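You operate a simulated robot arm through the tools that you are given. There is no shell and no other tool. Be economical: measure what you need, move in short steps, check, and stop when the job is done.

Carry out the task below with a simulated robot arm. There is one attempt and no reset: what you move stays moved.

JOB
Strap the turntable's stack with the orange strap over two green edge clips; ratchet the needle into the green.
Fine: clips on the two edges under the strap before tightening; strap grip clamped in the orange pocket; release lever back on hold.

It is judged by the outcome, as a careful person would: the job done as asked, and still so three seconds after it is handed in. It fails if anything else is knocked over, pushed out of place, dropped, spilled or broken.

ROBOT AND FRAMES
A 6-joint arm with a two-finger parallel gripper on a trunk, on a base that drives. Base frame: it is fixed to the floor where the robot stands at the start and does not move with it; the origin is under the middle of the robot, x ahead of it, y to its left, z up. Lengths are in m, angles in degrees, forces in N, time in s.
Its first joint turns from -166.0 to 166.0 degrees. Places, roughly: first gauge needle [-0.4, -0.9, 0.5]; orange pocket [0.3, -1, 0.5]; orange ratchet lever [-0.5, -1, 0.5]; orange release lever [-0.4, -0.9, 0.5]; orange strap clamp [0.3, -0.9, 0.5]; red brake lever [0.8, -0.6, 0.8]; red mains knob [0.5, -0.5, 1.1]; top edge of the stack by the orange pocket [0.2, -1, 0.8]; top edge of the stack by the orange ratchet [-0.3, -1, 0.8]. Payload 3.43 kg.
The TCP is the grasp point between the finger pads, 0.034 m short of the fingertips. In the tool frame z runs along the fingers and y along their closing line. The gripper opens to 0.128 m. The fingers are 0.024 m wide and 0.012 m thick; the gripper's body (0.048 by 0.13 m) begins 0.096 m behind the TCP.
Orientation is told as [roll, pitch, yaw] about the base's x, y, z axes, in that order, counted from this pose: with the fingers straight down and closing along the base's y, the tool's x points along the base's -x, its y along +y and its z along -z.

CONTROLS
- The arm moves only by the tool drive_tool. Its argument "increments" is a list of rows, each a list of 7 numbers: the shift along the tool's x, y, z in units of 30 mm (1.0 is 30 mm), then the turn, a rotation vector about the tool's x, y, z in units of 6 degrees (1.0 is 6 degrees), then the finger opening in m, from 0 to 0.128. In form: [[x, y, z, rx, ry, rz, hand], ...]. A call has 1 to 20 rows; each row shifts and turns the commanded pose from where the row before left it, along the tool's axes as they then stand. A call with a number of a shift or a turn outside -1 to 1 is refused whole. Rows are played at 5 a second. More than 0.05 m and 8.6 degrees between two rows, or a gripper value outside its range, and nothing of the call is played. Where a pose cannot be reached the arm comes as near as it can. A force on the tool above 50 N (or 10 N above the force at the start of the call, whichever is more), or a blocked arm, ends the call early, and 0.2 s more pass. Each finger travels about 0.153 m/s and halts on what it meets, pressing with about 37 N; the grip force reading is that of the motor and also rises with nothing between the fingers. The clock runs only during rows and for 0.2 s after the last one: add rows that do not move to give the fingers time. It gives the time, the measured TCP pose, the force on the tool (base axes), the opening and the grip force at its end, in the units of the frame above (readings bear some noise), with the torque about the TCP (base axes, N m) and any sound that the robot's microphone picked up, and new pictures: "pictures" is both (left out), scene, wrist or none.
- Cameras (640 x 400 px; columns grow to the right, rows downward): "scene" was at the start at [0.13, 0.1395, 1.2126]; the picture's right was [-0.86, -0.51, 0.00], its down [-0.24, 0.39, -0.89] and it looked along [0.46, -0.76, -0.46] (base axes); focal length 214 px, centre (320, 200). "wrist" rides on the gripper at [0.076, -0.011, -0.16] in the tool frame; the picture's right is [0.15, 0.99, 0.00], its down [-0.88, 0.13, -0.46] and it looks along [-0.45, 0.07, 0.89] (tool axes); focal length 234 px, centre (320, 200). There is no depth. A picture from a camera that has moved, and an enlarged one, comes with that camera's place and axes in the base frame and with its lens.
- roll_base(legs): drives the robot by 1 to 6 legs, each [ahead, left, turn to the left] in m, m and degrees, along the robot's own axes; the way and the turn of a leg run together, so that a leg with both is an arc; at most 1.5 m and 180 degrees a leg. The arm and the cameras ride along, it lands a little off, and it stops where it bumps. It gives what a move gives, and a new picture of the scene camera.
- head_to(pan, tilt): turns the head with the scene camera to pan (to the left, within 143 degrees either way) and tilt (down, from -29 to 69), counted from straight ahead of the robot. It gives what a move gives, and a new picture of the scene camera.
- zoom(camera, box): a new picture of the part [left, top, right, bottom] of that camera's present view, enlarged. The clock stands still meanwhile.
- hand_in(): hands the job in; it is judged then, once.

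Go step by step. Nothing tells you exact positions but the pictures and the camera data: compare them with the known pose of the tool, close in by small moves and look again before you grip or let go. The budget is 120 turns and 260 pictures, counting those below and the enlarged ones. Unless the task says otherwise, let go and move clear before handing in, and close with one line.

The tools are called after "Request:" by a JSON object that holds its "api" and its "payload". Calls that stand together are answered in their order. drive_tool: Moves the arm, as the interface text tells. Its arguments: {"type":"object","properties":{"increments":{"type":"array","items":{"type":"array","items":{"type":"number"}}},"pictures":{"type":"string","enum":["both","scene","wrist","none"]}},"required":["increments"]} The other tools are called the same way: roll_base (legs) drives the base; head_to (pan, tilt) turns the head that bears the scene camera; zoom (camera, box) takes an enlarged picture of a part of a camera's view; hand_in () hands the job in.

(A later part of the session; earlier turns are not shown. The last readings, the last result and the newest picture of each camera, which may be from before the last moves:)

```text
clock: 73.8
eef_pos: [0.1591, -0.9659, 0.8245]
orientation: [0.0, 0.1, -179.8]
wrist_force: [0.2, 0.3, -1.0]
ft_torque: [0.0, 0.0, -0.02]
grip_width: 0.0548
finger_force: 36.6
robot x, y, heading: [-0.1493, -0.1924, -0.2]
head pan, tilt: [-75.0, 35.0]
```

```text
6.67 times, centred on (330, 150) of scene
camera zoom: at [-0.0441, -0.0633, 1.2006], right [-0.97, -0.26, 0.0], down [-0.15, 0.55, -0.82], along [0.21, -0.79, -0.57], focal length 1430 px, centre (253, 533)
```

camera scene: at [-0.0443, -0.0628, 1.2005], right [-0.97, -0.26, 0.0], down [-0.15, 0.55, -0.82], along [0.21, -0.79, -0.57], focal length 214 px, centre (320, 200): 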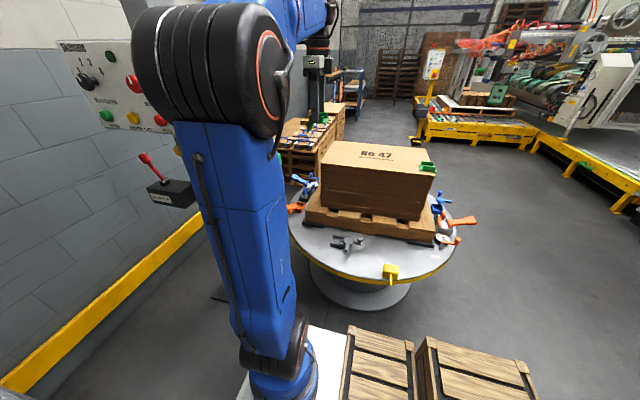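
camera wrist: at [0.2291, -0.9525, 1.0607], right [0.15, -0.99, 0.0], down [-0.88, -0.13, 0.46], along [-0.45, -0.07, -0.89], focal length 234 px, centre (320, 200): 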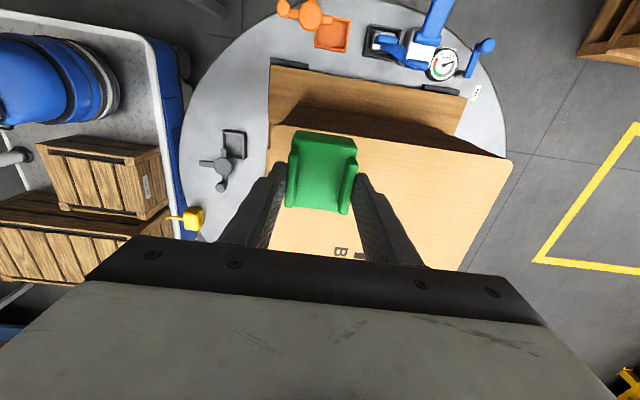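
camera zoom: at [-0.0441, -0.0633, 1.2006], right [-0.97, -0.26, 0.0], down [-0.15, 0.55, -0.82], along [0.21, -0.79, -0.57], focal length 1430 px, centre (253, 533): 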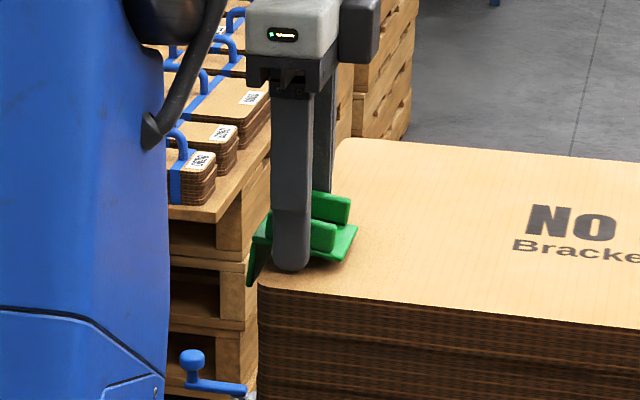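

Request:
{"api": "drive_tool", "payload": {"increments": [[0, 0, 0.07, 0, 0, 0, 0.045], [0, 0, 0, 0, 0, 0, 0.045]], "pictures": "none"}}

Request:
{"api": "drive_tool", "payload": {"increments": [[0, 0, 0.07, 0, 0, 0, 0.045], [0, 0, 0, 0, 0, 0, 0.045]], "pictures": "wrist"}}

Request:
{"api": "zoom", "payload": {"camera": "scene", "box": [300, 120, 360, 180]}}

```text
clock: 74.3
eef_pos: [0.1582, -0.9659, 0.822]
orientation: [0.0, 0.0, -179.8]
wrist_force: [-0.1, 0.7, 0.2]
ft_torque: [0.01, 0.0, 0.01]
grip_width: 0.0552
finger_force: 37.2
robot x, y, heading: [-0.1484, -0.2003, 0.0]
head pan, tilt: [-75.0, 35.0]
```

```text
clock: 75.0
eef_pos: [0.1578, -0.9659, 0.8218]
orientation: [0.2, 0.0, -179.8]
wrist_force: [7.1, -8.1, 23.5]
ft_torque: [0.54, -0.2, -0.21]
grip_width: 0.0554
finger_force: 37.2
robot x, y, heading: [-0.1511, -0.1937, 0.1]
head pan, tilt: [-75.0, 35.0]
camera wrist: at [0.2341, -0.9534, 0.9808], right [0.15, -0.99, 0.0], down [-0.88, -0.13, 0.46], along [-0.45, -0.07, -0.89], focal length 234 px, centre (320, 200)
```

wrist: 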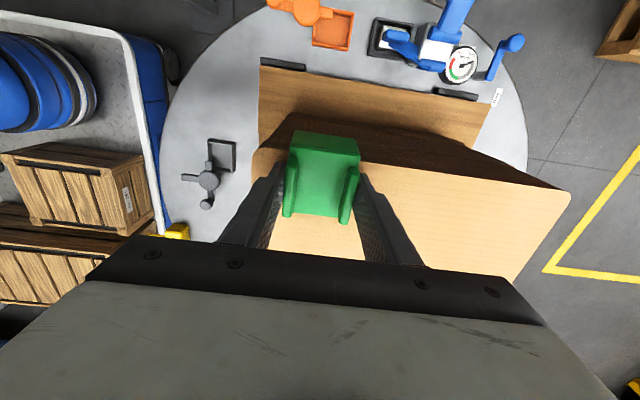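

```text
6.67 times, centred on (330, 150) of scene
camera zoom: at [-0.0442, -0.0628, 1.2005], right [-0.97, -0.26, 0.0], down [-0.15, 0.55, -0.82], along [0.21, -0.79, -0.57], focal length 1430 px, centre (253, 533)
```

zoom: 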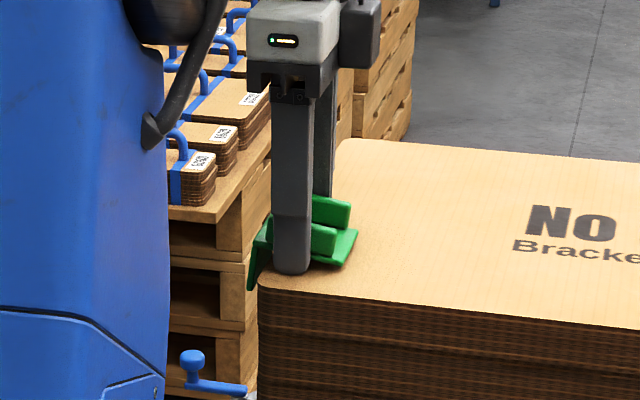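

Contact is made. I'll unload slightly, open slowly and let the clip settle flat, then look.

Request:
{"api": "drive_tool", "payload": {"increments": [[0, 0, -0.06, 0, 0, 0, 0.045], [0, 0, 0, 0, 0, 0, 0.06], [0, 0, 0, 0, 0, 0, 0.07], [0, 0, 0, 0, 0, 0, 0.08], [0, 0, -1, 0, 0, 0, 0.085], [0, 0, -1, 0, 0, 0, 0.085]], "pictures": "none"}}

Request:
{"api": "zoom", "payload": {"camera": "wrist", "box": [200, 80, 440, 230]}}

Request:
{"api": "zoom", "payload": {"camera": "scene", "box": [300, 120, 360, 180]}}

```text
clock: 76.3
eef_pos: [0.1589, -0.9657, 0.8825]
orientation: [-0.2, 0.0, -179.8]
wrist_force: [-0.3, -0.5, 0.7]
ft_torque: [0.04, 0.0, 0.06]
grip_width: 0.0852
finger_force: 0.2
robot x, y, heading: [-0.149, -0.1932, -0.4]
head pan, tilt: [-75.0, 35.0]
```

```text
2.67 times, centred on (320, 155) of wrist
camera zoom: at [0.2339, -0.9541, 1.0417], right [0.15, -0.99, 0.0], down [-0.88, -0.13, 0.46], along [-0.45, -0.07, -0.89], focal length 624 px, centre (320, 320)
```

zoom: 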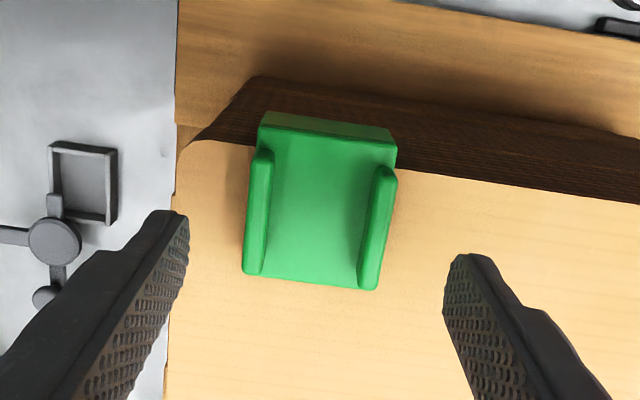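

```text
6.67 times, centred on (330, 150) of scene
camera zoom: at [-0.0442, -0.0634, 1.2006], right [-0.97, -0.26, 0.0], down [-0.15, 0.55, -0.82], along [0.21, -0.79, -0.57], focal length 1430 px, centre (253, 533)
```

zoom: 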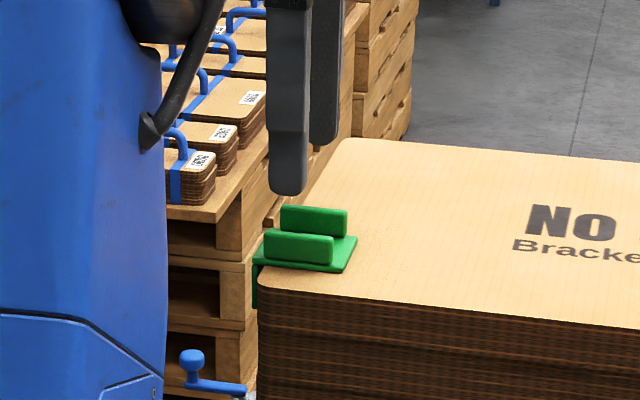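

The second clip settled flat over the edge. Next is the ratchet side; I'll look closely at the release lever, the grip tray and the gauge.

Request:
{"api": "zoom", "payload": {"camera": "scene", "box": [420, 185, 484, 249]}}

Request:
{"api": "drive_tool", "payload": {"increments": [[0, 0, -1, 0, 0, 0, 0.085], [0, 0, -1, 0, 0, 0, 0.085], [-1, -0.8, -0.3, 0, 0, 0, 0.085], [-1, -0.8, 0, 0, 0, 0, 0.085], [-1, -0.8, 0, 0, 0, 0, 0.085], [-1, -0.8, 0, 0, 0, 0, 0.085], [-1, -0.8, 0, 0, 0, 0, 0.085], [-1, 0, 0, 0, 0, 0, 0.085], [-1, 0, 0, 0, 0, 0, 0.085], [-1, 0, 0, 0, 0, 0, 0.085], [-1, 0, 0, 0, 0, 0, 0.085], [-1, 0, 0, 0, 0, 0, 0.085], [-1, 0, 0, 0, 0, 0, 0.085]], "pictures": "both"}}

```text
6.25 times, centred on (452, 217) of scene
camera zoom: at [-0.0442, -0.0634, 1.2006], right [-0.97, -0.26, 0.0], down [-0.15, 0.55, -0.82], along [0.21, -0.79, -0.57], focal length 1340 px, centre (-505, 94)
```

zoom: 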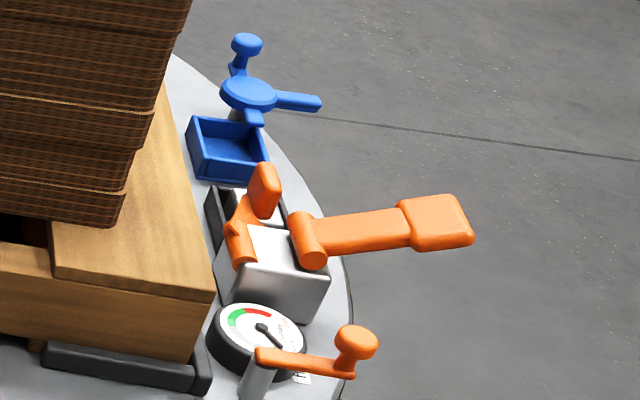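

```text
clock: 79.2
eef_pos: [-0.174, -0.8472, 0.952]
orientation: [0.1, 0.0, -179.8]
wrist_force: [0.1, 0.5, 0.4]
ft_torque: [-0.01, 0.0, -0.01]
grip_width: 0.0852
finger_force: 0.1
robot x, y, heading: [-0.1499, -0.194, 0.0]
head pan, tilt: [-75.0, 35.0]
camera scene: at [-0.0442, -0.0631, 1.2005], right [-0.97, -0.26, 0.0], down [-0.15, 0.55, -0.82], along [0.21, -0.79, -0.57], focal length 214 px, centre (320, 200)
camera wrist: at [-0.0966, -0.8349, 1.1112], right [0.15, -0.99, 0.0], down [-0.88, -0.13, 0.46], along [-0.45, -0.07, -0.89], focal length 234 px, centre (320, 200)
```

scene: 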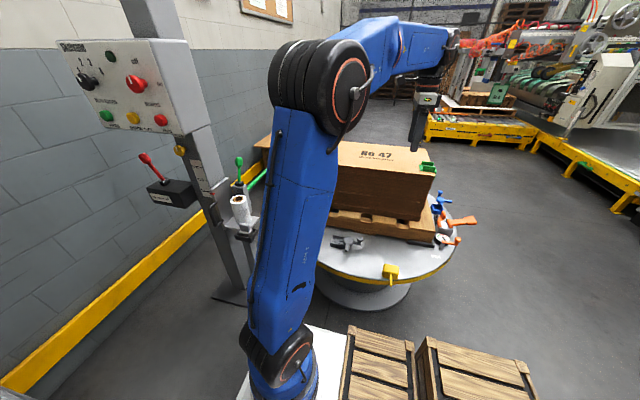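
wrist: 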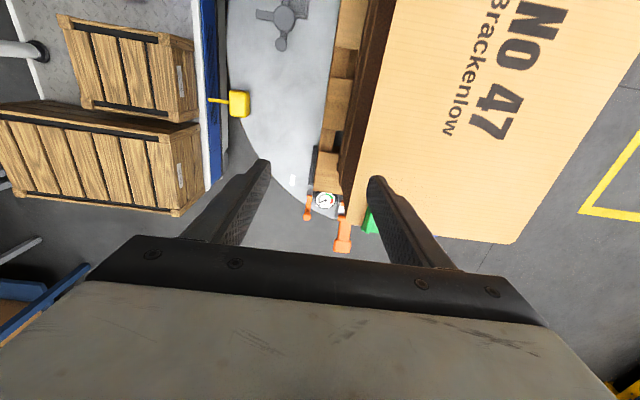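

Geometry: release pivot near (-0.40, -0.854) with its knob at about (-0.451, -0.854, 0.535), pointing at hold; "free" lies a quarter turn away towards +y. I'll turn the tool to -90° (fingers closing along x), which also suits the strap tab.

Request:
{"api": "drive_tool", "payload": {"increments": [[0, 0, 0, 0, 0, -1, 0.06], [0, 0, 0, 0, 0, -1, 0.06], [0, 0, 0, 0, 0, -1, 0.06], [0, 0, 0, 0, 0, -1, 0.06], [0, 0, 0, 0, 0, -1, 0.06], [0, 0, 0, 0, 0, -1, 0.06], [0, 0, 0, 0, 0, -1, 0.06], [0, 0, 0, 0, 0, -1, 0.06], [0, 0, 0, 0, 0, -1, 0.06], [0, 0, 0, 0, 0, -1, 0.06], [0, 0, 0, 0, 0, -1, 0.06], [0, 0, 0, 0, 0, -1, 0.06], [0, 0, 0, 0, 0, -1, 0.06], [0, 0, 0, 0, 0, -1, 0.06], [0, 0, 0, 0, 0, -1, 0.06], [0, -1, 0, 0, 0, 0, 0.06], [0, -1, 0, 0, 0, 0, 0.06], [0, -1, 0, 0, 0, 0, 0.06], [0, -1, 0, 0, 0, 0, 0.06], [0, -1, 0, 0, 0, 0, 0.06]], "pictures": "none"}}

Request:
{"api": "drive_tool", "payload": {"increments": [[0, -1, 0.5, 0, 0, 0, 0.06], [0, -1, 0.5, 0, 0, 0, 0.06], [0, -1, 0.5, 0, 0, 0, 0.06], [0, -1, 0.5, 0, 0, 0, 0.06], [0, -0.2, 1, 0, 0, 0, 0.06], [0, 0, 1, 0, 0, 0, 0.06], [0, 0, 1, 0, 0, 0, 0.06], [0, 0, 1, 0, 0, 0, 0.06]], "pictures": "both"}}

Request:
{"api": "zoom", "payload": {"camera": "wrist", "box": [200, 100, 440, 250]}}

```text
clock: 83.3
eef_pos: [-0.3216, -0.8469, 0.9525]
orientation: [0.1, 0.0, -89.8]
wrist_force: [-0.2, -1.1, 0.1]
ft_torque: [-0.03, 0.04, -0.01]
grip_width: 0.0602
finger_force: 0.1
robot x, y, heading: [-0.1473, -0.1963, -0.2]
head pan, tilt: [-75.0, 35.0]
```

```text
clock: 85.2
eef_pos: [-0.4473, -0.8474, 0.7719]
orientation: [0.1, 0.0, -89.7]
wrist_force: [0.6, -0.1, 0.4]
ft_torque: [0.01, 0.06, -0.02]
grip_width: 0.0597
finger_force: 0.0
robot x, y, heading: [-0.1502, -0.1893, -0.3]
head pan, tilt: [-75.0, 35.0]
camera scene: at [-0.0442, -0.0632, 1.2005], right [-0.97, -0.26, 0.0], down [-0.15, 0.55, -0.82], along [0.21, -0.79, -0.57], focal length 214 px, centre (320, 200)
camera wrist: at [-0.4585, -0.7714, 0.9308], right [0.99, 0.15, 0.0], down [0.13, -0.88, 0.46], along [0.07, -0.45, -0.89], focal length 234 px, centre (320, 200)
```

scene: 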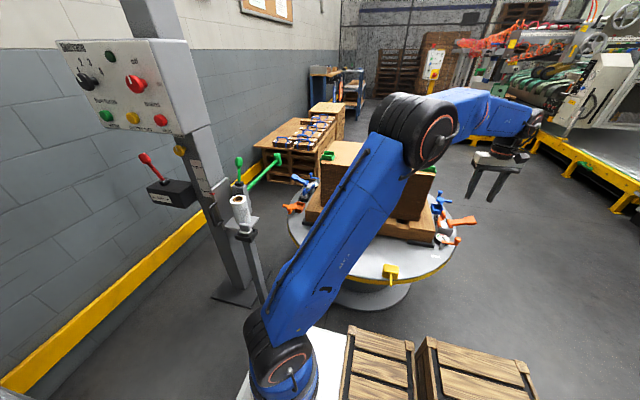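
wrist: 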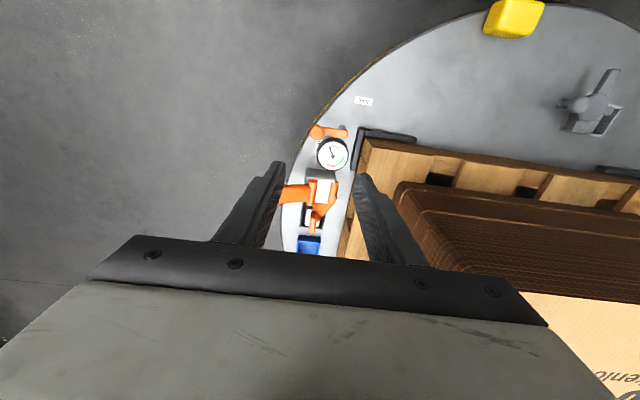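

```text
2.67 times, centred on (320, 175) of wrist
camera zoom: at [-0.4585, -0.7714, 0.9308], right [0.99, 0.15, 0.0], down [0.13, -0.88, 0.46], along [0.07, -0.45, -0.89], focal length 624 px, centre (320, 267)
```

zoom: 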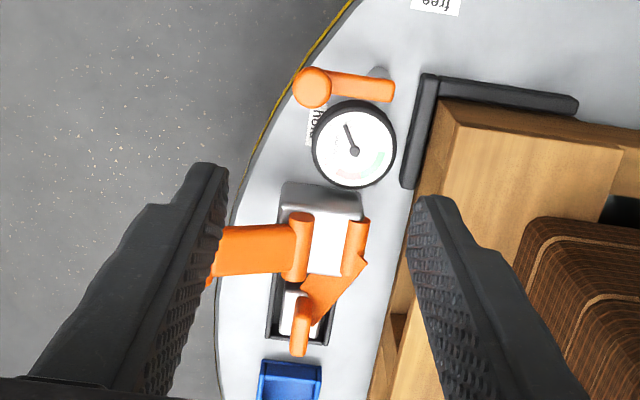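

Clear view: the knob is at (-0.451, -0.848). I'll descend over it and stop just above to check.

Request:
{"api": "drive_tool", "payload": {"increments": [[0, -0.12, 1, 0, 0, 0, 0.06], [0, 0, 1, 0, 0, 0, 0.06], [0, 0, 1, 0, 0, 0, 0.06], [0, 0, 1, 0, 0, 0, 0.06], [0, 0, 1, 0, 0, 0, 0.06], [0, 0, 0.6, 0, 0, 0, 0.06], [0, 0, 0, 0, 0, 0, 0.05]], "pictures": "none"}}

Request:
{"api": "zoom", "payload": {"camera": "wrist", "box": [200, 100, 440, 250]}}

Request:
{"api": "zoom", "payload": {"camera": "scene", "box": [420, 180, 500, 260]}}

```text
clock: 86.8
eef_pos: [-0.4516, -0.8469, 0.6034]
orientation: [0.0, 0.1, -89.9]
wrist_force: [-0.4, 0.6, 0.4]
ft_torque: [-0.01, 0.0, -0.01]
grip_width: 0.0499
finger_force: 0.1
robot x, y, heading: [-0.1513, -0.1969, -0.2]
head pan, tilt: [-75.0, 35.0]
```

```text
2.67 times, centred on (320, 175) of wrist
camera zoom: at [-0.4634, -0.7709, 0.762], right [0.99, 0.15, 0.0], down [0.13, -0.88, 0.46], along [0.07, -0.45, -0.89], focal length 624 px, centre (320, 267)
```

zoom: 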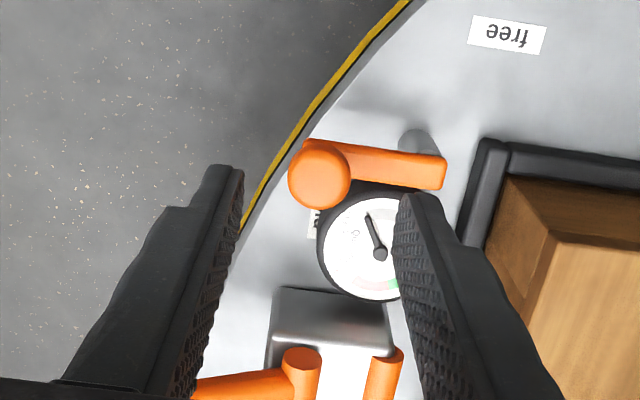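

```text
5.00 times, centred on (460, 220) of scene
camera zoom: at [-0.0442, -0.0632, 1.2006], right [-0.97, -0.26, 0.0], down [-0.15, 0.55, -0.82], along [0.21, -0.79, -0.57], focal length 1072 px, centre (-380, 100)
```

zoom: 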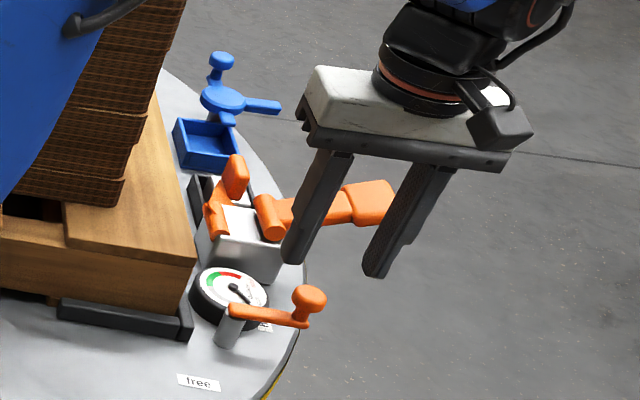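

The knob is exactly below. I'll descend and grip it.

Request:
{"api": "drive_tool", "payload": {"increments": [[0, 0, 0.6, 0, 0, 0, 0.05], [0, 0, 0.5, 0, 0, 0, 0.05], [0, 0, 0, 0, 0, 0, 0.03], [0, 0, 0, 0, 0, 0, 0.015], [0, 0, 0, 0, 0, 0, 0.015]], "pictures": "none"}}

Request:
{"api": "zoom", "payload": {"camera": "wrist", "box": [200, 100, 440, 250]}}

Request:
{"api": "zoom", "payload": {"camera": "scene", "box": [420, 180, 500, 260]}}

```text
clock: 88.0
eef_pos: [-0.4526, -0.8467, 0.571]
orientation: [0.0, 0.0, -89.8]
wrist_force: [0.3, -0.5, 0.0]
ft_torque: [-0.01, -0.02, 0.0]
grip_width: 0.0149
finger_force: 0.0
robot x, y, heading: [-0.149, -0.1918, 0.0]
head pan, tilt: [-75.0, 35.0]
```

```text
2.67 times, centred on (320, 175) of wrist
camera zoom: at [-0.464, -0.7715, 0.7287], right [0.99, 0.15, 0.0], down [0.13, -0.88, 0.46], along [0.07, -0.45, -0.89], focal length 624 px, centre (320, 267)
```

zoom: 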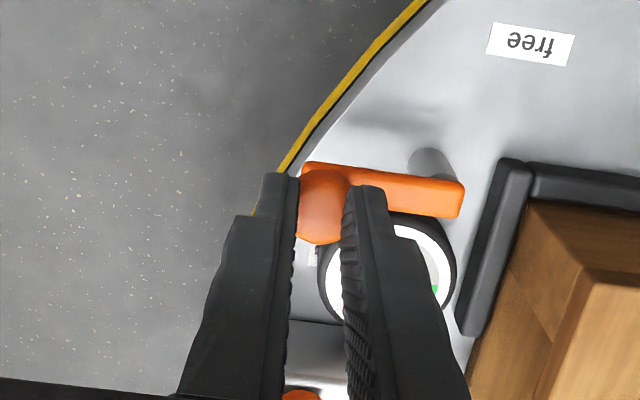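

```text
5.00 times, centred on (460, 220) of scene
camera zoom: at [-0.0442, -0.0632, 1.2006], right [-0.97, -0.26, 0.0], down [-0.15, 0.55, -0.82], along [0.21, -0.79, -0.57], focal length 1072 px, centre (-380, 100)
```

zoom: 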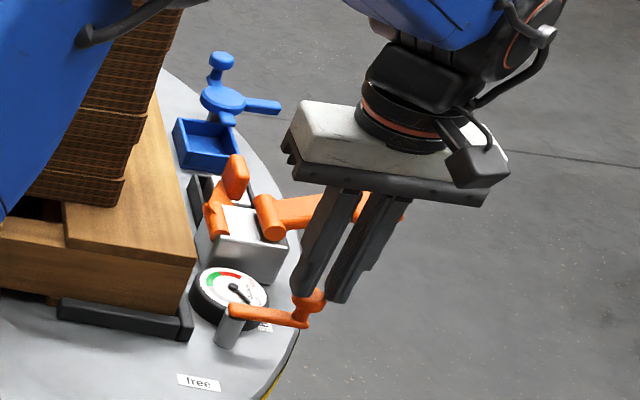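

The fingers closed just above the knob; its centre works out at z about 0.523, y -0.851. I'll reopen, go 24 mm lower and grip again.

Request:
{"api": "drive_tool", "payload": {"increments": [[0, 0, 0, 0, 0, 0, 0.05], [-0.13, 0, 0, 0, 0, 0, 0.05], [0, 0, 0.4, 0, 0, 0, 0.05], [0, 0, 0.4, 0, 0, 0, 0.05], [0, 0, 0, 0, 0, 0, 0.03], [0, 0, 0, 0, 0, 0, 0.015], [0, 0, 0, 0, 0, 0, 0.015]], "pictures": "none"}}

Request:
{"api": "zoom", "payload": {"camera": "wrist", "box": [200, 100, 440, 250]}}

```text
clock: 89.5
eef_pos: [-0.4524, -0.8514, 0.5455]
orientation: [0.0, 0.0, -89.8]
wrist_force: [-1.5, 1.0, -3.5]
ft_torque: [-0.11, 0.05, -0.02]
grip_width: 0.0242
finger_force: 44.9
robot x, y, heading: [-0.1498, -0.1969, -0.1]
head pan, tilt: [-75.0, 35.0]
```

```text
2.67 times, centred on (320, 175) of wrist
camera zoom: at [-0.4632, -0.7755, 0.704], right [0.99, 0.15, 0.0], down [0.13, -0.88, 0.46], along [0.07, -0.45, -0.89], focal length 624 px, centre (320, 267)
```

zoom: 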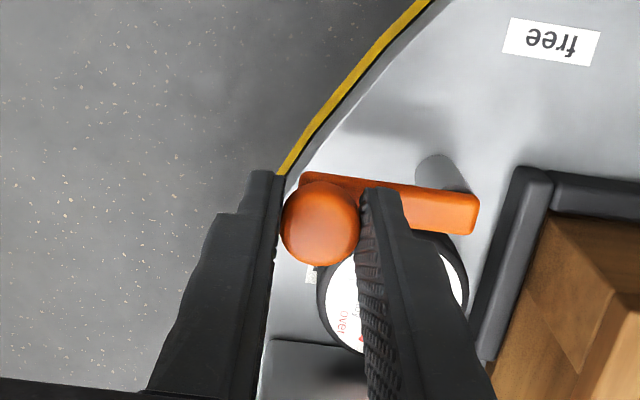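

The knob is gripped (24 mm). I'll swing it around its pivot towards "free", turning the tool along with the lever, first 42°.

Request:
{"api": "drive_tool", "payload": {"increments": [[0.16, -0.014, 0, 0, 0, 1, 0.015], [0.16, -0.014, 0, 0, 0, 1, 0.015], [0.16, -0.014, 0, 0, 0, 1, 0.015], [0.16, -0.014, 0, 0, 0, 1, 0.015], [0.16, -0.014, 0, 0, 0, 1, 0.015], [0.16, -0.014, 0, 0, 0, 1, 0.015], [0.16, -0.014, 0, 0, 0, 1, 0.015]], "pictures": "none"}}

Request:
{"api": "zoom", "payload": {"camera": "wrist", "box": [200, 100, 440, 250]}}

Request:
{"api": "zoom", "payload": {"camera": "scene", "box": [420, 180, 500, 260]}}

```text
clock: 91.0
eef_pos: [-0.4447, -0.8257, 0.5447]
orientation: [0.2, 0.1, -127.3]
wrist_force: [3.0, -4.9, -3.3]
ft_torque: [-0.49, 0.22, -0.07]
grip_width: 0.0241
finger_force: 45.8
robot x, y, heading: [-0.151, -0.1935, -0.2]
head pan, tilt: [-75.0, 35.0]
stopped in row 7: the force on the tool passed its limit at 52 N (the readings are from after the stop); the commanded pose is now the measured one
```

```text
2.67 times, centred on (320, 175) of wrist
camera zoom: at [-0.4073, -0.7574, 0.7042], right [0.88, -0.48, 0.0], down [-0.43, -0.78, 0.46], along [-0.22, -0.4, -0.89], focal length 624 px, centre (320, 267)
```

zoom: 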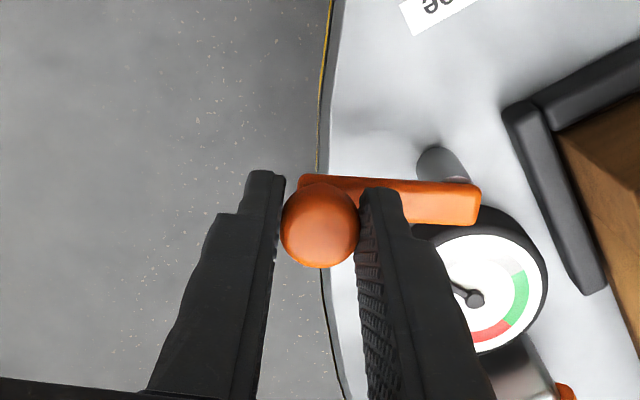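

```text
5.00 times, centred on (460, 220) of scene
camera zoom: at [-0.0439, -0.0637, 1.2006], right [-0.97, -0.26, 0.0], down [-0.15, 0.55, -0.82], along [0.21, -0.79, -0.57], focal length 1072 px, centre (-380, 100)
```

zoom: 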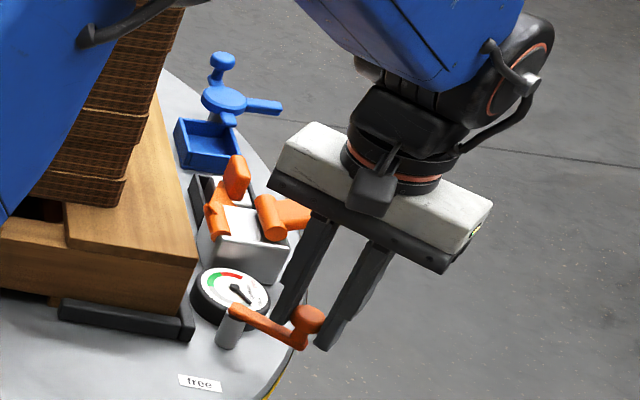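

The force built because my assumed radius was too large; the measured arc gives pivot (-0.411, -0.850) and radius 0.042. I'll continue with the corrected arc.

Request:
{"api": "drive_tool", "payload": {"increments": [[0.145, 0.004, 0, 0, 0, 1, 0.015], [0.145, 0.004, 0, 0, 0, 1, 0.015], [0.145, 0.004, 0, 0, 0, 1, 0.015], [0.145, 0.004, 0, 0, 0, 1, 0.015], [0, 0, 0, 0, 0, 0, 0.015]], "pictures": "none"}}

Request:
{"api": "zoom", "payload": {"camera": "scene", "box": [420, 180, 500, 260]}}

```text
clock: 92.2
eef_pos: [-0.4333, -0.8126, 0.5455]
orientation: [0.2, 0.0, -151.4]
wrist_force: [-3.2, 5.5, -4.1]
ft_torque: [0.12, 0.14, 0.0]
grip_width: 0.024
finger_force: 44.9
robot x, y, heading: [-0.1478, -0.1931, 0.1]
head pan, tilt: [-75.0, 35.0]
```

```text
5.00 times, centred on (460, 220) of scene
camera zoom: at [-0.0441, -0.0634, 1.2006], right [-0.97, -0.26, 0.0], down [-0.15, 0.55, -0.82], along [0.21, -0.79, -0.57], focal length 1072 px, centre (-380, 100)
```

zoom: 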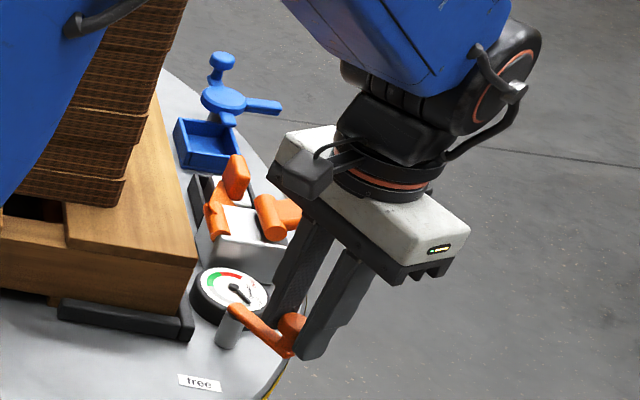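

Request:
{"api": "drive_tool", "payload": {"increments": [[0.148, 0.004, 0, 0, 0, 1, 0.015], [0.148, 0.004, 0, 0, 0, 1, 0.015], [0.148, 0.004, 0, 0, 0, 1, 0.015], [0.148, 0.004, 0, 0, 0, 1, 0.015], [0.148, 0.004, 0, 0, 0, 1, 0.015], [0, 0, 0, 0, 0, 0, 0.015]], "pictures": "none"}}

Request:
{"api": "zoom", "payload": {"camera": "scene", "box": [420, 180, 500, 260]}}

Request:
{"api": "zoom", "payload": {"camera": "wrist", "box": [200, 100, 440, 250]}}

```text
clock: 93.7
eef_pos: [-0.4089, -0.8075, 0.5461]
orientation: [0.0, 0.2, 178.5]
wrist_force: [-5.0, 20.5, -0.5]
ft_torque: [0.37, -0.14, -0.18]
grip_width: 0.0266
finger_force: 10.3
robot x, y, heading: [-0.1514, -0.1956, -0.0]
head pan, tilt: [-75.0, 35.0]
```

```text
5.00 times, centred on (460, 220) of scene
camera zoom: at [-0.0439, -0.0631, 1.2005], right [-0.97, -0.26, 0.0], down [-0.15, 0.55, -0.82], along [0.21, -0.79, -0.57], focal length 1072 px, centre (-380, 100)
```

zoom: 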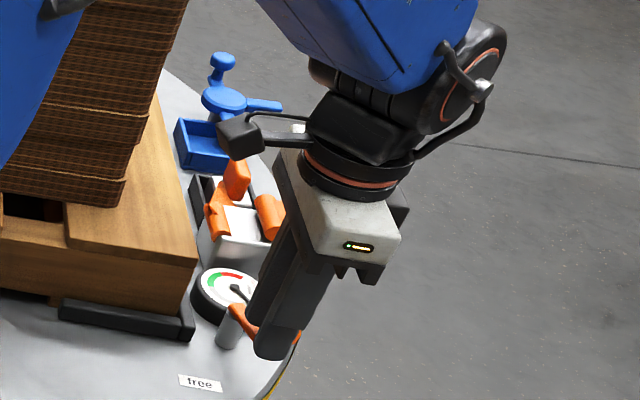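

```text
2.67 times, centred on (320, 175) of wrist
camera zoom: at [-0.334, -0.7978, 0.7051], right [0.12, -0.99, 0.0], down [-0.88, -0.11, 0.45], along [-0.45, -0.06, -0.89], focal length 624 px, centre (320, 267)
```

zoom: 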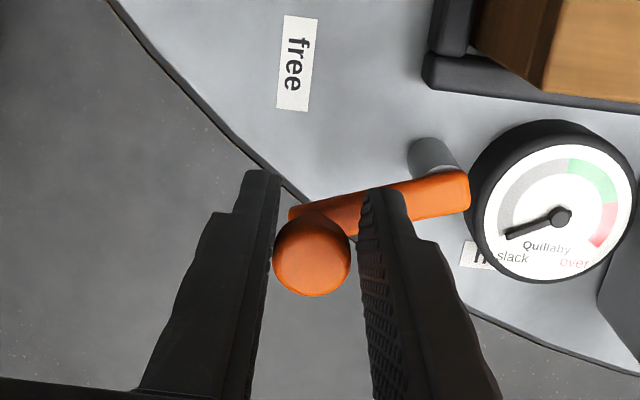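

The lever lagged near 104°, possibly at its stop. I'll re-centre on the knob and try a gentle further push to confirm.

Request:
{"api": "drive_tool", "payload": {"increments": [[0, 0, 0, 0, 0, 0, 0.05], [-0.43, 0, 0, 0, 0, 0, 0.05], [0, 0, 0, 0, 0, 0, 0.015], [0, 0, 0, 0, 0, 0, 0.015]], "pictures": "none"}}

Request:
{"api": "drive_tool", "payload": {"increments": [[0.1, -0.02, 0, 0, 0, 0, 0.015], [0.1, -0.02, 0, 0, 0, 0, 0.015], [0, 0, 0, 0, 0, 0, 0.015]], "pictures": "none"}}

Request:
{"api": "zoom", "payload": {"camera": "wrist", "box": [200, 100, 440, 250]}}

```text
clock: 94.7
eef_pos: [-0.4234, -0.8064, 0.5467]
orientation: [-0.1, 0.1, 178.8]
wrist_force: [-2.7, 13.7, 3.5]
ft_torque: [0.33, -0.13, 0.13]
grip_width: 0.0243
finger_force: 45.1
robot x, y, heading: [-0.1471, -0.197, -0.3]
head pan, tilt: [-75.0, 35.0]
```

```text
clock: 95.5
eef_pos: [-0.4189, -0.8065, 0.5457]
orientation: [0.0, 0.1, 178.6]
wrist_force: [-32.4, 5.5, 3.1]
ft_torque: [0.13, 0.69, 0.05]
grip_width: 0.0248
finger_force: 45.2
robot x, y, heading: [-0.1519, -0.1955, -0.1]
head pan, tilt: [-75.0, 35.0]
```

```text
2.67 times, centred on (320, 175) of wrist
camera zoom: at [-0.3429, -0.796, 0.7054], right [0.12, -0.99, 0.0], down [-0.88, -0.11, 0.46], along [-0.45, -0.06, -0.89], focal length 624 px, centre (320, 267)
```

zoom: 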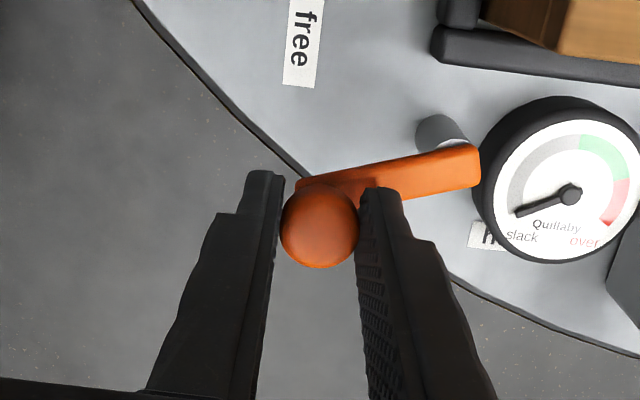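

That is a hard stop at 32 N, so the lever is on free. I'll let go, rise and turn back to -90° to take the strap grip's tab.

Request:
{"api": "drive_tool", "payload": {"increments": [[-0.1, 0, 0, 0, 0, 0, 0.05], [0, 0, 0, 0, 0, 0, 0.06], [0, 0, -1, 0, 0, 0, 0.06], [0, 0, -1, 0, 0, 0, 0.06], [0, 0, -1, 0, 0, 0, 0.06], [0, 0, -1, 0, 0, 0, 0.06], [0, 0, -1, 0, 0, -1, 0.06], [0, 0, -1, 0, 0, -1, 0.06], [0, 0, -1, 0, 0, -1, 0.06], [0, 0, 0, 0, 0, -1, 0.06], [0, 0, 0, 0, 0, -1, 0.06], [0, 0, 0, 0, 0, -1, 0.06], [0, 0, 0, 0, 0, -1, 0.06], [0, 0, 0, 0, 0, -1, 0.06], [0, 0, 0, 0, 0, -1, 0.06], [0, 0, 0, 0, 0, -1, 0.06], [0, 0, 0, 0, 0, -1, 0.06], [0, 0, 0, 0, 0, -1, 0.06], [0, 0, 0, 0, 0, -1, 0.06], [0, 0, 0, 0, 0, -1, 0.06]], "pictures": "none"}}

Request:
{"api": "drive_tool", "payload": {"increments": [[0, 0, 0, 0, 0, -1, 0.06], [-1, -0.05, 0, 0, 0, -0.23, 0.06], [-1, -0.1, 0, 0, 0, 0, 0.06], [-1, -0.1, 0, 0, 0, 0, 0.06], [-1, -0.1, 0, 0, 0, 0, 0.06], [-1, 0, 0, 0, 0, 0, 0.06], [-1, 0, 0, 0, 0, 0, 0.06]], "pictures": "both"}}

Request:
{"api": "zoom", "payload": {"camera": "wrist", "box": [240, 80, 400, 180]}}

```text
clock: 99.7
eef_pos: [-0.4212, -0.8054, 0.7557]
orientation: [0.0, 0.0, -97.2]
wrist_force: [-0.3, 0.2, 0.6]
ft_torque: [0.0, -0.02, 0.01]
grip_width: 0.06
finger_force: 0.0
robot x, y, heading: [-0.1483, -0.1956, 0.3]
head pan, tilt: [-75.0, 35.0]
```

```text
clock: 101.2
eef_pos: [-0.4326, -0.9877, 0.7574]
orientation: [0.1, -0.1, -90.0]
wrist_force: [0.5, 0.4, 0.2]
ft_torque: [-0.02, -0.04, 0.02]
grip_width: 0.0598
finger_force: 0.1
robot x, y, heading: [-0.1495, -0.1982, -0.0]
head pan, tilt: [-75.0, 35.0]
camera scene: at [-0.0439, -0.0632, 1.2005], right [-0.97, -0.26, 0.0], down [-0.15, 0.55, -0.82], along [0.21, -0.79, -0.57], focal length 214 px, centre (320, 200)
camera wrist: at [-0.4437, -0.9109, 0.9156], right [0.99, 0.15, 0.0], down [0.13, -0.88, 0.46], along [0.07, -0.45, -0.89], focal length 234 px, centre (320, 200)
```

scene: 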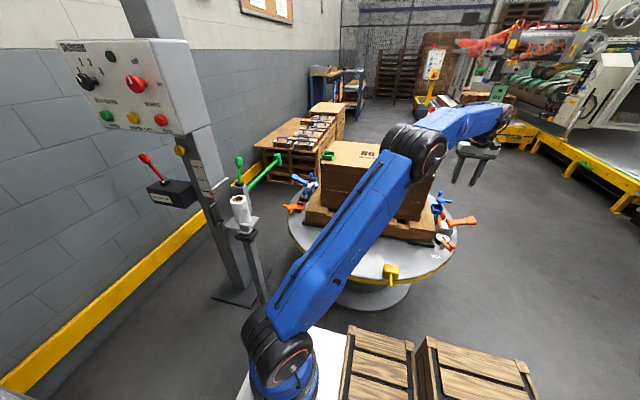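
wrist: 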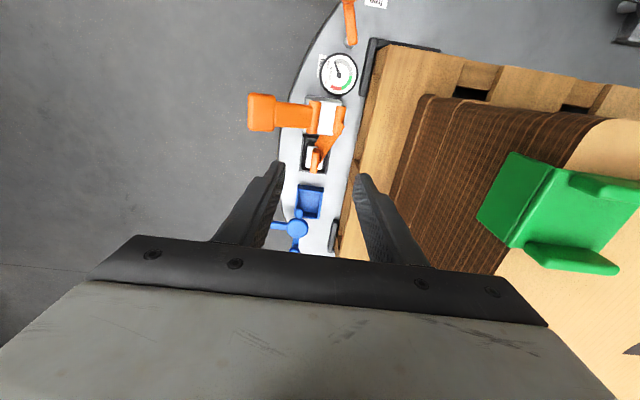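

```text
4.00 times, centred on (320, 130) of wrist
camera zoom: at [-0.4437, -0.9109, 0.9156], right [0.99, 0.15, 0.0], down [0.13, -0.88, 0.46], along [0.07, -0.45, -0.89], focal length 937 px, centre (320, 480)
```

zoom: 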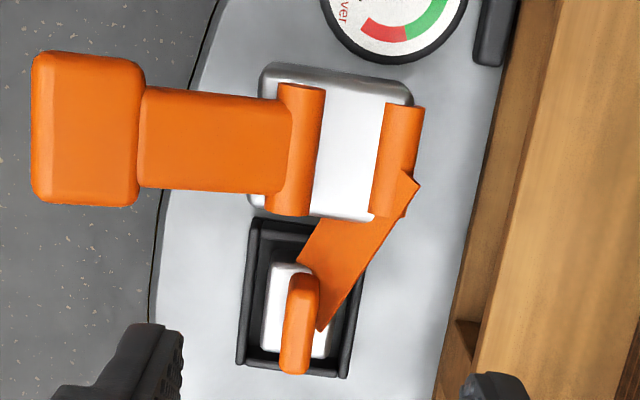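

The tab is at about (-0.433, -1.037), thin along x. I'll go above it and descend partway.

Request:
{"api": "drive_tool", "payload": {"increments": [[-0.85, 0, 0, 0, 0, 0, 0.05], [-0.8, 0, 1, 0, 0, 0, 0.05], [0, 0, 1, 0, 0, 0, 0.05], [0, 0, 1, 0, 0, 0, 0.05], [0, 0, 1, 0, 0, 0, 0.05], [0, 0, 1, 0, 0, 0, 0.05], [0, 0, 0.3, 0, 0, 0, 0.05]], "pictures": "none"}}

Request:
{"api": "zoom", "payload": {"camera": "wrist", "box": [200, 100, 440, 250]}}

Request:
{"api": "zoom", "payload": {"camera": "scene", "box": [420, 180, 500, 260]}}

```text
clock: 102.8
eef_pos: [-0.4314, -1.0353, 0.5979]
orientation: [0.1, 0.0, -90.1]
wrist_force: [-0.1, -0.1, 0.0]
ft_torque: [-0.01, 0.0, 0.01]
grip_width: 0.0498
finger_force: 0.1
robot x, y, heading: [-0.1539, -0.1939, -0.0]
head pan, tilt: [-75.0, 35.0]
```

```text
2.67 times, centred on (320, 175) of wrist
camera zoom: at [-0.4434, -0.9596, 0.756], right [0.99, 0.15, 0.0], down [0.13, -0.88, 0.46], along [0.07, -0.45, -0.89], focal length 624 px, centre (320, 267)
```

zoom: 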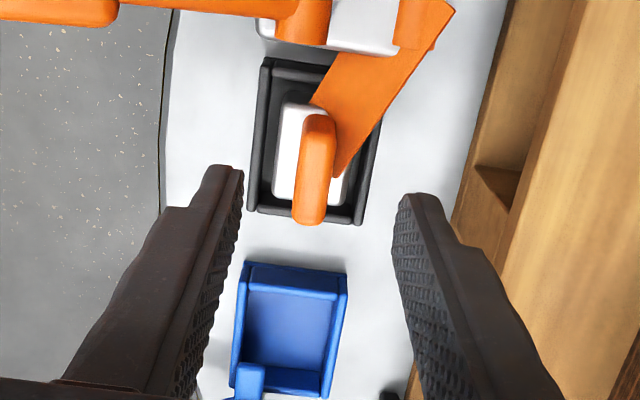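

```text
5.00 times, centred on (460, 220) of scene
camera zoom: at [-0.0439, -0.0635, 1.2006], right [-0.97, -0.26, 0.0], down [-0.15, 0.55, -0.82], along [0.21, -0.79, -0.57], focal length 1072 px, centre (-380, 100)
```

zoom: 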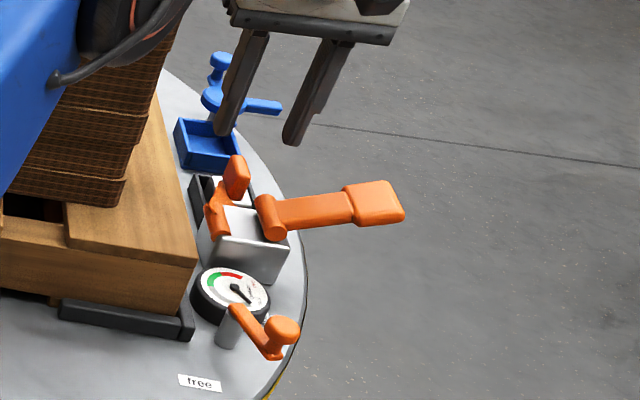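

Centred within 3 mm. I'll descend to grip the tab.

Request:
{"api": "drive_tool", "payload": {"increments": [[-0.05, -0.1, 0.9, 0, 0, 0, 0.05], [0, 0, 0.8, 0, 0, 0, 0.05], [0, 0, 0, 0, 0, 0, 0.03], [0, 0, 0, 0, 0, 0, 0.005], [0, 0, 0, 0, 0, 0, 0.005]], "pictures": "none"}}

Request:
{"api": "zoom", "payload": {"camera": "wrist", "box": [200, 100, 440, 250]}}

Request:
{"api": "zoom", "payload": {"camera": "scene", "box": [420, 180, 500, 260]}}

```text
clock: 104.0
eef_pos: [-0.4349, -1.0384, 0.5471]
orientation: [0.1, 0.0, -90.0]
wrist_force: [0.5, -0.6, 0.7]
ft_torque: [-0.05, -0.01, -0.01]
grip_width: 0.0132
finger_force: 36.8
robot x, y, heading: [-0.1474, -0.1958, -0.2]
head pan, tilt: [-75.0, 35.0]
```

```text
2.67 times, centred on (320, 175) of wrist
camera zoom: at [-0.4464, -0.9619, 0.7053], right [0.99, 0.15, 0.0], down [0.13, -0.88, 0.46], along [0.07, -0.45, -0.89], focal length 624 px, centre (320, 267)
```

zoom: 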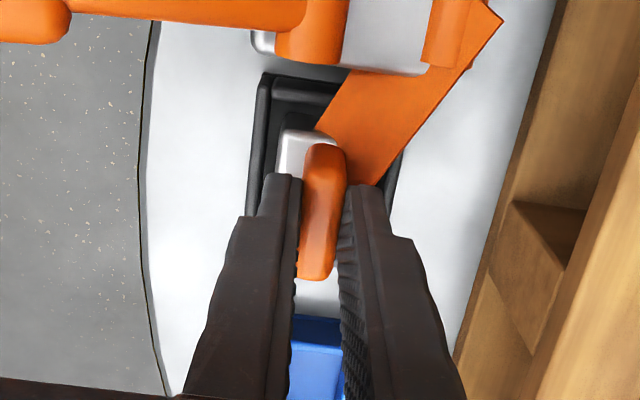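

```text
5.00 times, centred on (460, 220) of scene
camera zoom: at [-0.0439, -0.0635, 1.2006], right [-0.97, -0.26, 0.0], down [-0.15, 0.55, -0.82], along [0.21, -0.79, -0.57], focal length 1072 px, centre (-380, 100)
```

zoom: 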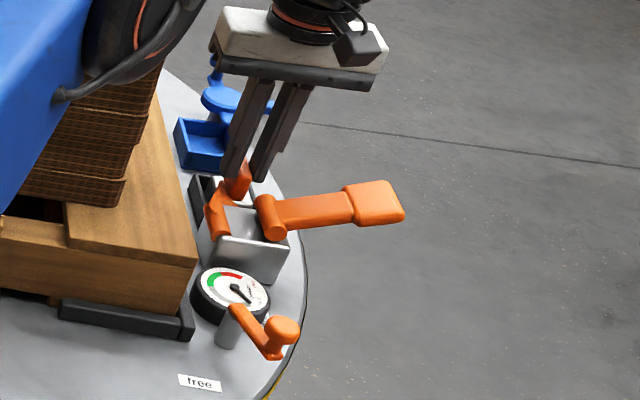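

The tab is held firmly. I'll lift it slowly, easing over to the strap line, and watch the force.

Request:
{"api": "drive_tool", "payload": {"increments": [[0, 0, -0.5, 0, 0, 0, 0.005], [0, 0, -0.8, 0, 0, 0, 0.005], [0, 0, -1, 0, 0, 0, 0.005], [0, 0, -1, 0, 0, 0, 0.005]], "pictures": "none"}}

Request:
{"api": "zoom", "payload": {"camera": "scene", "box": [400, 160, 500, 260]}}

```text
clock: 105.0
eef_pos: [-0.4351, -1.0367, 0.6439]
orientation: [0.1, 0.1, -90.0]
wrist_force: [0.5, 0.0, -1.6]
ft_torque: [0.03, -0.02, 0.0]
grip_width: 0.0134
finger_force: 37.3
robot x, y, heading: [-0.148, -0.1995, -0.4]
head pan, tilt: [-75.0, 35.0]
```

```text
4.00 times, centred on (450, 210) of scene
camera zoom: at [-0.044, -0.0637, 1.2006], right [-0.97, -0.26, 0.0], down [-0.15, 0.55, -0.82], along [0.21, -0.79, -0.57], focal length 858 px, centre (-200, 160)
```

zoom: 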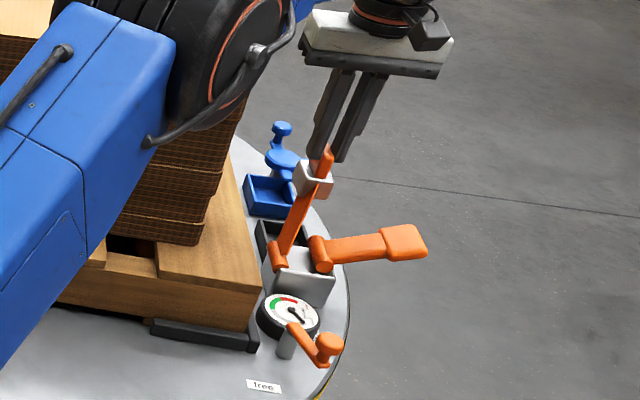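

The strap pays out freely. I'll lift on to z 0.93 at y -0.965.

Request:
{"api": "drive_tool", "payload": {"increments": [[0.24, 0, -1, 0, 0, 0, 0.005], [0.24, 0, -1, 0, 0, 0, 0.005], [0.24, 0, -1, 0, 0, 0, 0.005], [0.24, 0, -1, 0, 0, 0, 0.005], [0.24, 0, -1, 0, 0, 0, 0.005], [0.24, 0, -1, 0, 0, 0, 0.005], [0.24, 0, -1, 0, 0, 0, 0.005], [0.24, 0, -1, 0, 0, 0, 0.005], [0.24, 0, -1, 0, 0, 0, 0.005], [0.24, 0, -0.6, 0, 0, 0, 0.005]], "pictures": "both"}}

Request:
{"api": "zoom", "payload": {"camera": "wrist", "box": [240, 80, 560, 280]}}

```text
clock: 107.2
eef_pos: [-0.4334, -0.9633, 0.9313]
orientation: [0.1, -0.2, -89.9]
wrist_force: [-0.7, -0.2, -1.7]
ft_torque: [0.05, 0.0, 0.01]
grip_width: 0.0132
finger_force: 36.7
out of reach, approached as far as the arm can: row 10
robot x, y, heading: [-0.1485, -0.197, -0.2]
head pan, tilt: [-75.0, 35.0]
camera scene: at [-0.044, -0.0637, 1.2006], right [-0.97, -0.26, 0.0], down [-0.15, 0.55, -0.82], along [0.21, -0.79, -0.57], focal length 214 px, centre (320, 200)
camera wrist: at [-0.4448, -0.8866, 1.0893], right [0.99, 0.15, 0.0], down [0.13, -0.88, 0.46], along [0.07, -0.45, -0.89], focal length 234 px, centre (320, 200)
```

scene: 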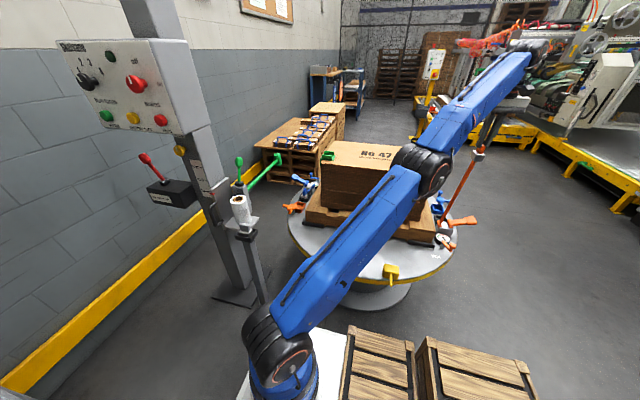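
wrist: 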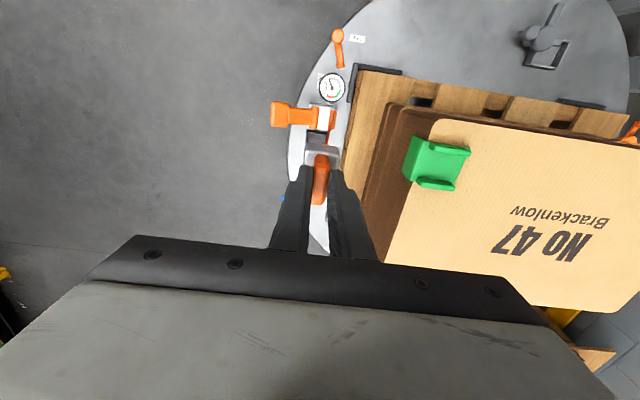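

```text
2.00 times, centred on (400, 180) of wrist
camera zoom: at [-0.4448, -0.8866, 1.0893], right [0.99, 0.15, 0.0], down [0.13, -0.88, 0.46], along [0.07, -0.45, -0.89], focal length 468 px, centre (160, 240)
```

zoom: 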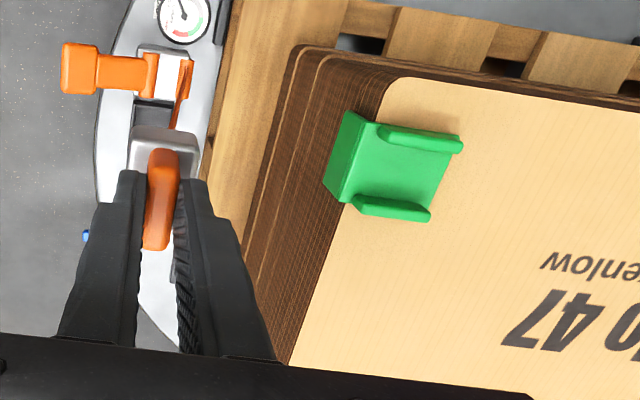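

The strap hangs freely in line with the clip. I'll carry it over the box to the middle, then roll the base 0.1 m forward for reach on the pocket side.

Request:
{"api": "drive_tool", "payload": {"increments": [[0, 1, 0, 0, 0, 0, 0.005], [0, 1, 0, 0, 0, 0, 0.005], [0, 1, 0, 0, 0, 0, 0.005], [0, 1, 0, 0, 0, 0, 0.005], [0, 1, 0, 0, 0, 0, 0.005], [0, 1, 0, 0, 0, 0, 0.005], [0, 1, 0, 0, 0, 0, 0.005], [0, 1, 0, 0, 0, 0, 0.005], [0, 1, 0, 0, 0, 0, 0.005], [0, 1, 0, 0, 0, 0, 0.005], [0, 1, 0, 0, 0, 0, 0.005]], "pictures": "both"}}

```text
clock: 109.7
eef_pos: [-0.1046, -0.9624, 0.9304]
orientation: [0.1, 0.0, -89.9]
wrist_force: [0.0, -0.1, -2.5]
ft_torque: [0.01, 0.0, 0.0]
grip_width: 0.0134
finger_force: 37.2
robot x, y, heading: [-0.1483, -0.1957, -0.1]
head pan, tilt: [-75.0, 35.0]
camera scene: at [-0.044, -0.0637, 1.2006], right [-0.97, -0.26, 0.0], down [-0.15, 0.55, -0.82], along [0.21, -0.79, -0.57], focal length 214 px, centre (320, 200)
camera wrist: at [-0.1159, -0.8855, 1.0886], right [0.99, 0.15, 0.0], down [0.13, -0.88, 0.46], along [0.07, -0.45, -0.89], focal length 234 px, centre (320, 200)
```

scene: 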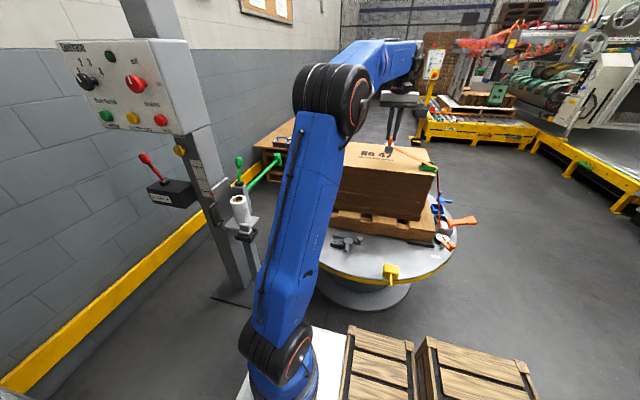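
wrist: 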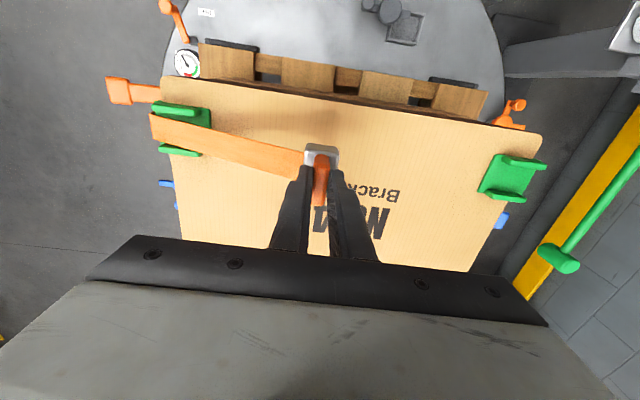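

The strap rides over the first clip, between its walls. Rolling the base forward.

Request:
{"api": "roll_base", "payload": {"legs": [[0.12, 0, 0]]}}

Request:
{"api": "drive_tool", "payload": {"increments": [[0, 1, 0, 0, 0, 0, 0.005], [0, 1, 0, 0, 0, 0, 0.005], [0, 1, 0, 0, 0, 0, 0.005], [0, 1, 0, 0, 0, 0, 0.005], [0, 1, 0, 0, 0, 0, 0.005]], "pictures": "wrist"}}

```text
clock: 110.9
eef_pos: [0.0131, -0.9612, 0.9298]
orientation: [0.0, 0.0, -90.0]
wrist_force: [-0.3, -0.2, -1.6]
ft_torque: [0.02, 0.04, -0.01]
grip_width: 0.0133
finger_force: 36.8
robot x, y, heading: [-0.0318, -0.1984, -0.2]
head pan, tilt: [-75.0, 35.0]
camera scene: at [0.0739, -0.0638, 1.2006], right [-0.97, -0.26, 0.0], down [-0.15, 0.55, -0.82], along [0.21, -0.79, -0.57], focal length 214 px, centre (320, 200)
```

scene: 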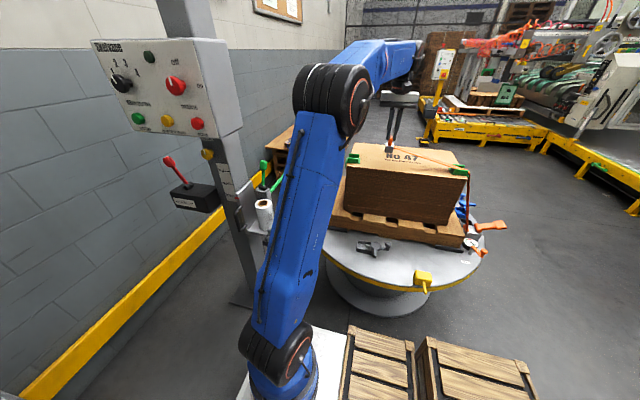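

```text
clock: 112.1
eef_pos: [0.1637, -0.9624, 0.9309]
orientation: [0.1, 0.0, -90.0]
wrist_force: [-0.1, -0.4, -1.2]
ft_torque: [0.01, 0.01, -0.04]
grip_width: 0.0134
finger_force: 36.9
robot x, y, heading: [-0.034, -0.1986, -0.1]
head pan, tilt: [-75.0, 35.0]
camera wrist: at [0.1525, -0.8864, 1.0894], right [0.99, 0.15, 0.0], down [0.13, -0.88, 0.46], along [0.07, -0.45, -0.89], focal length 234 px, centre (320, 200)
```

wrist: 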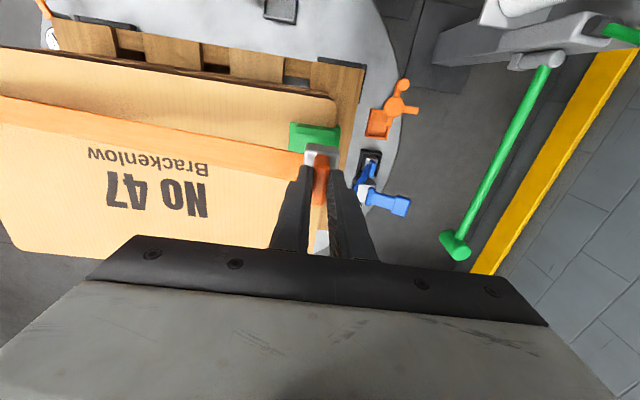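

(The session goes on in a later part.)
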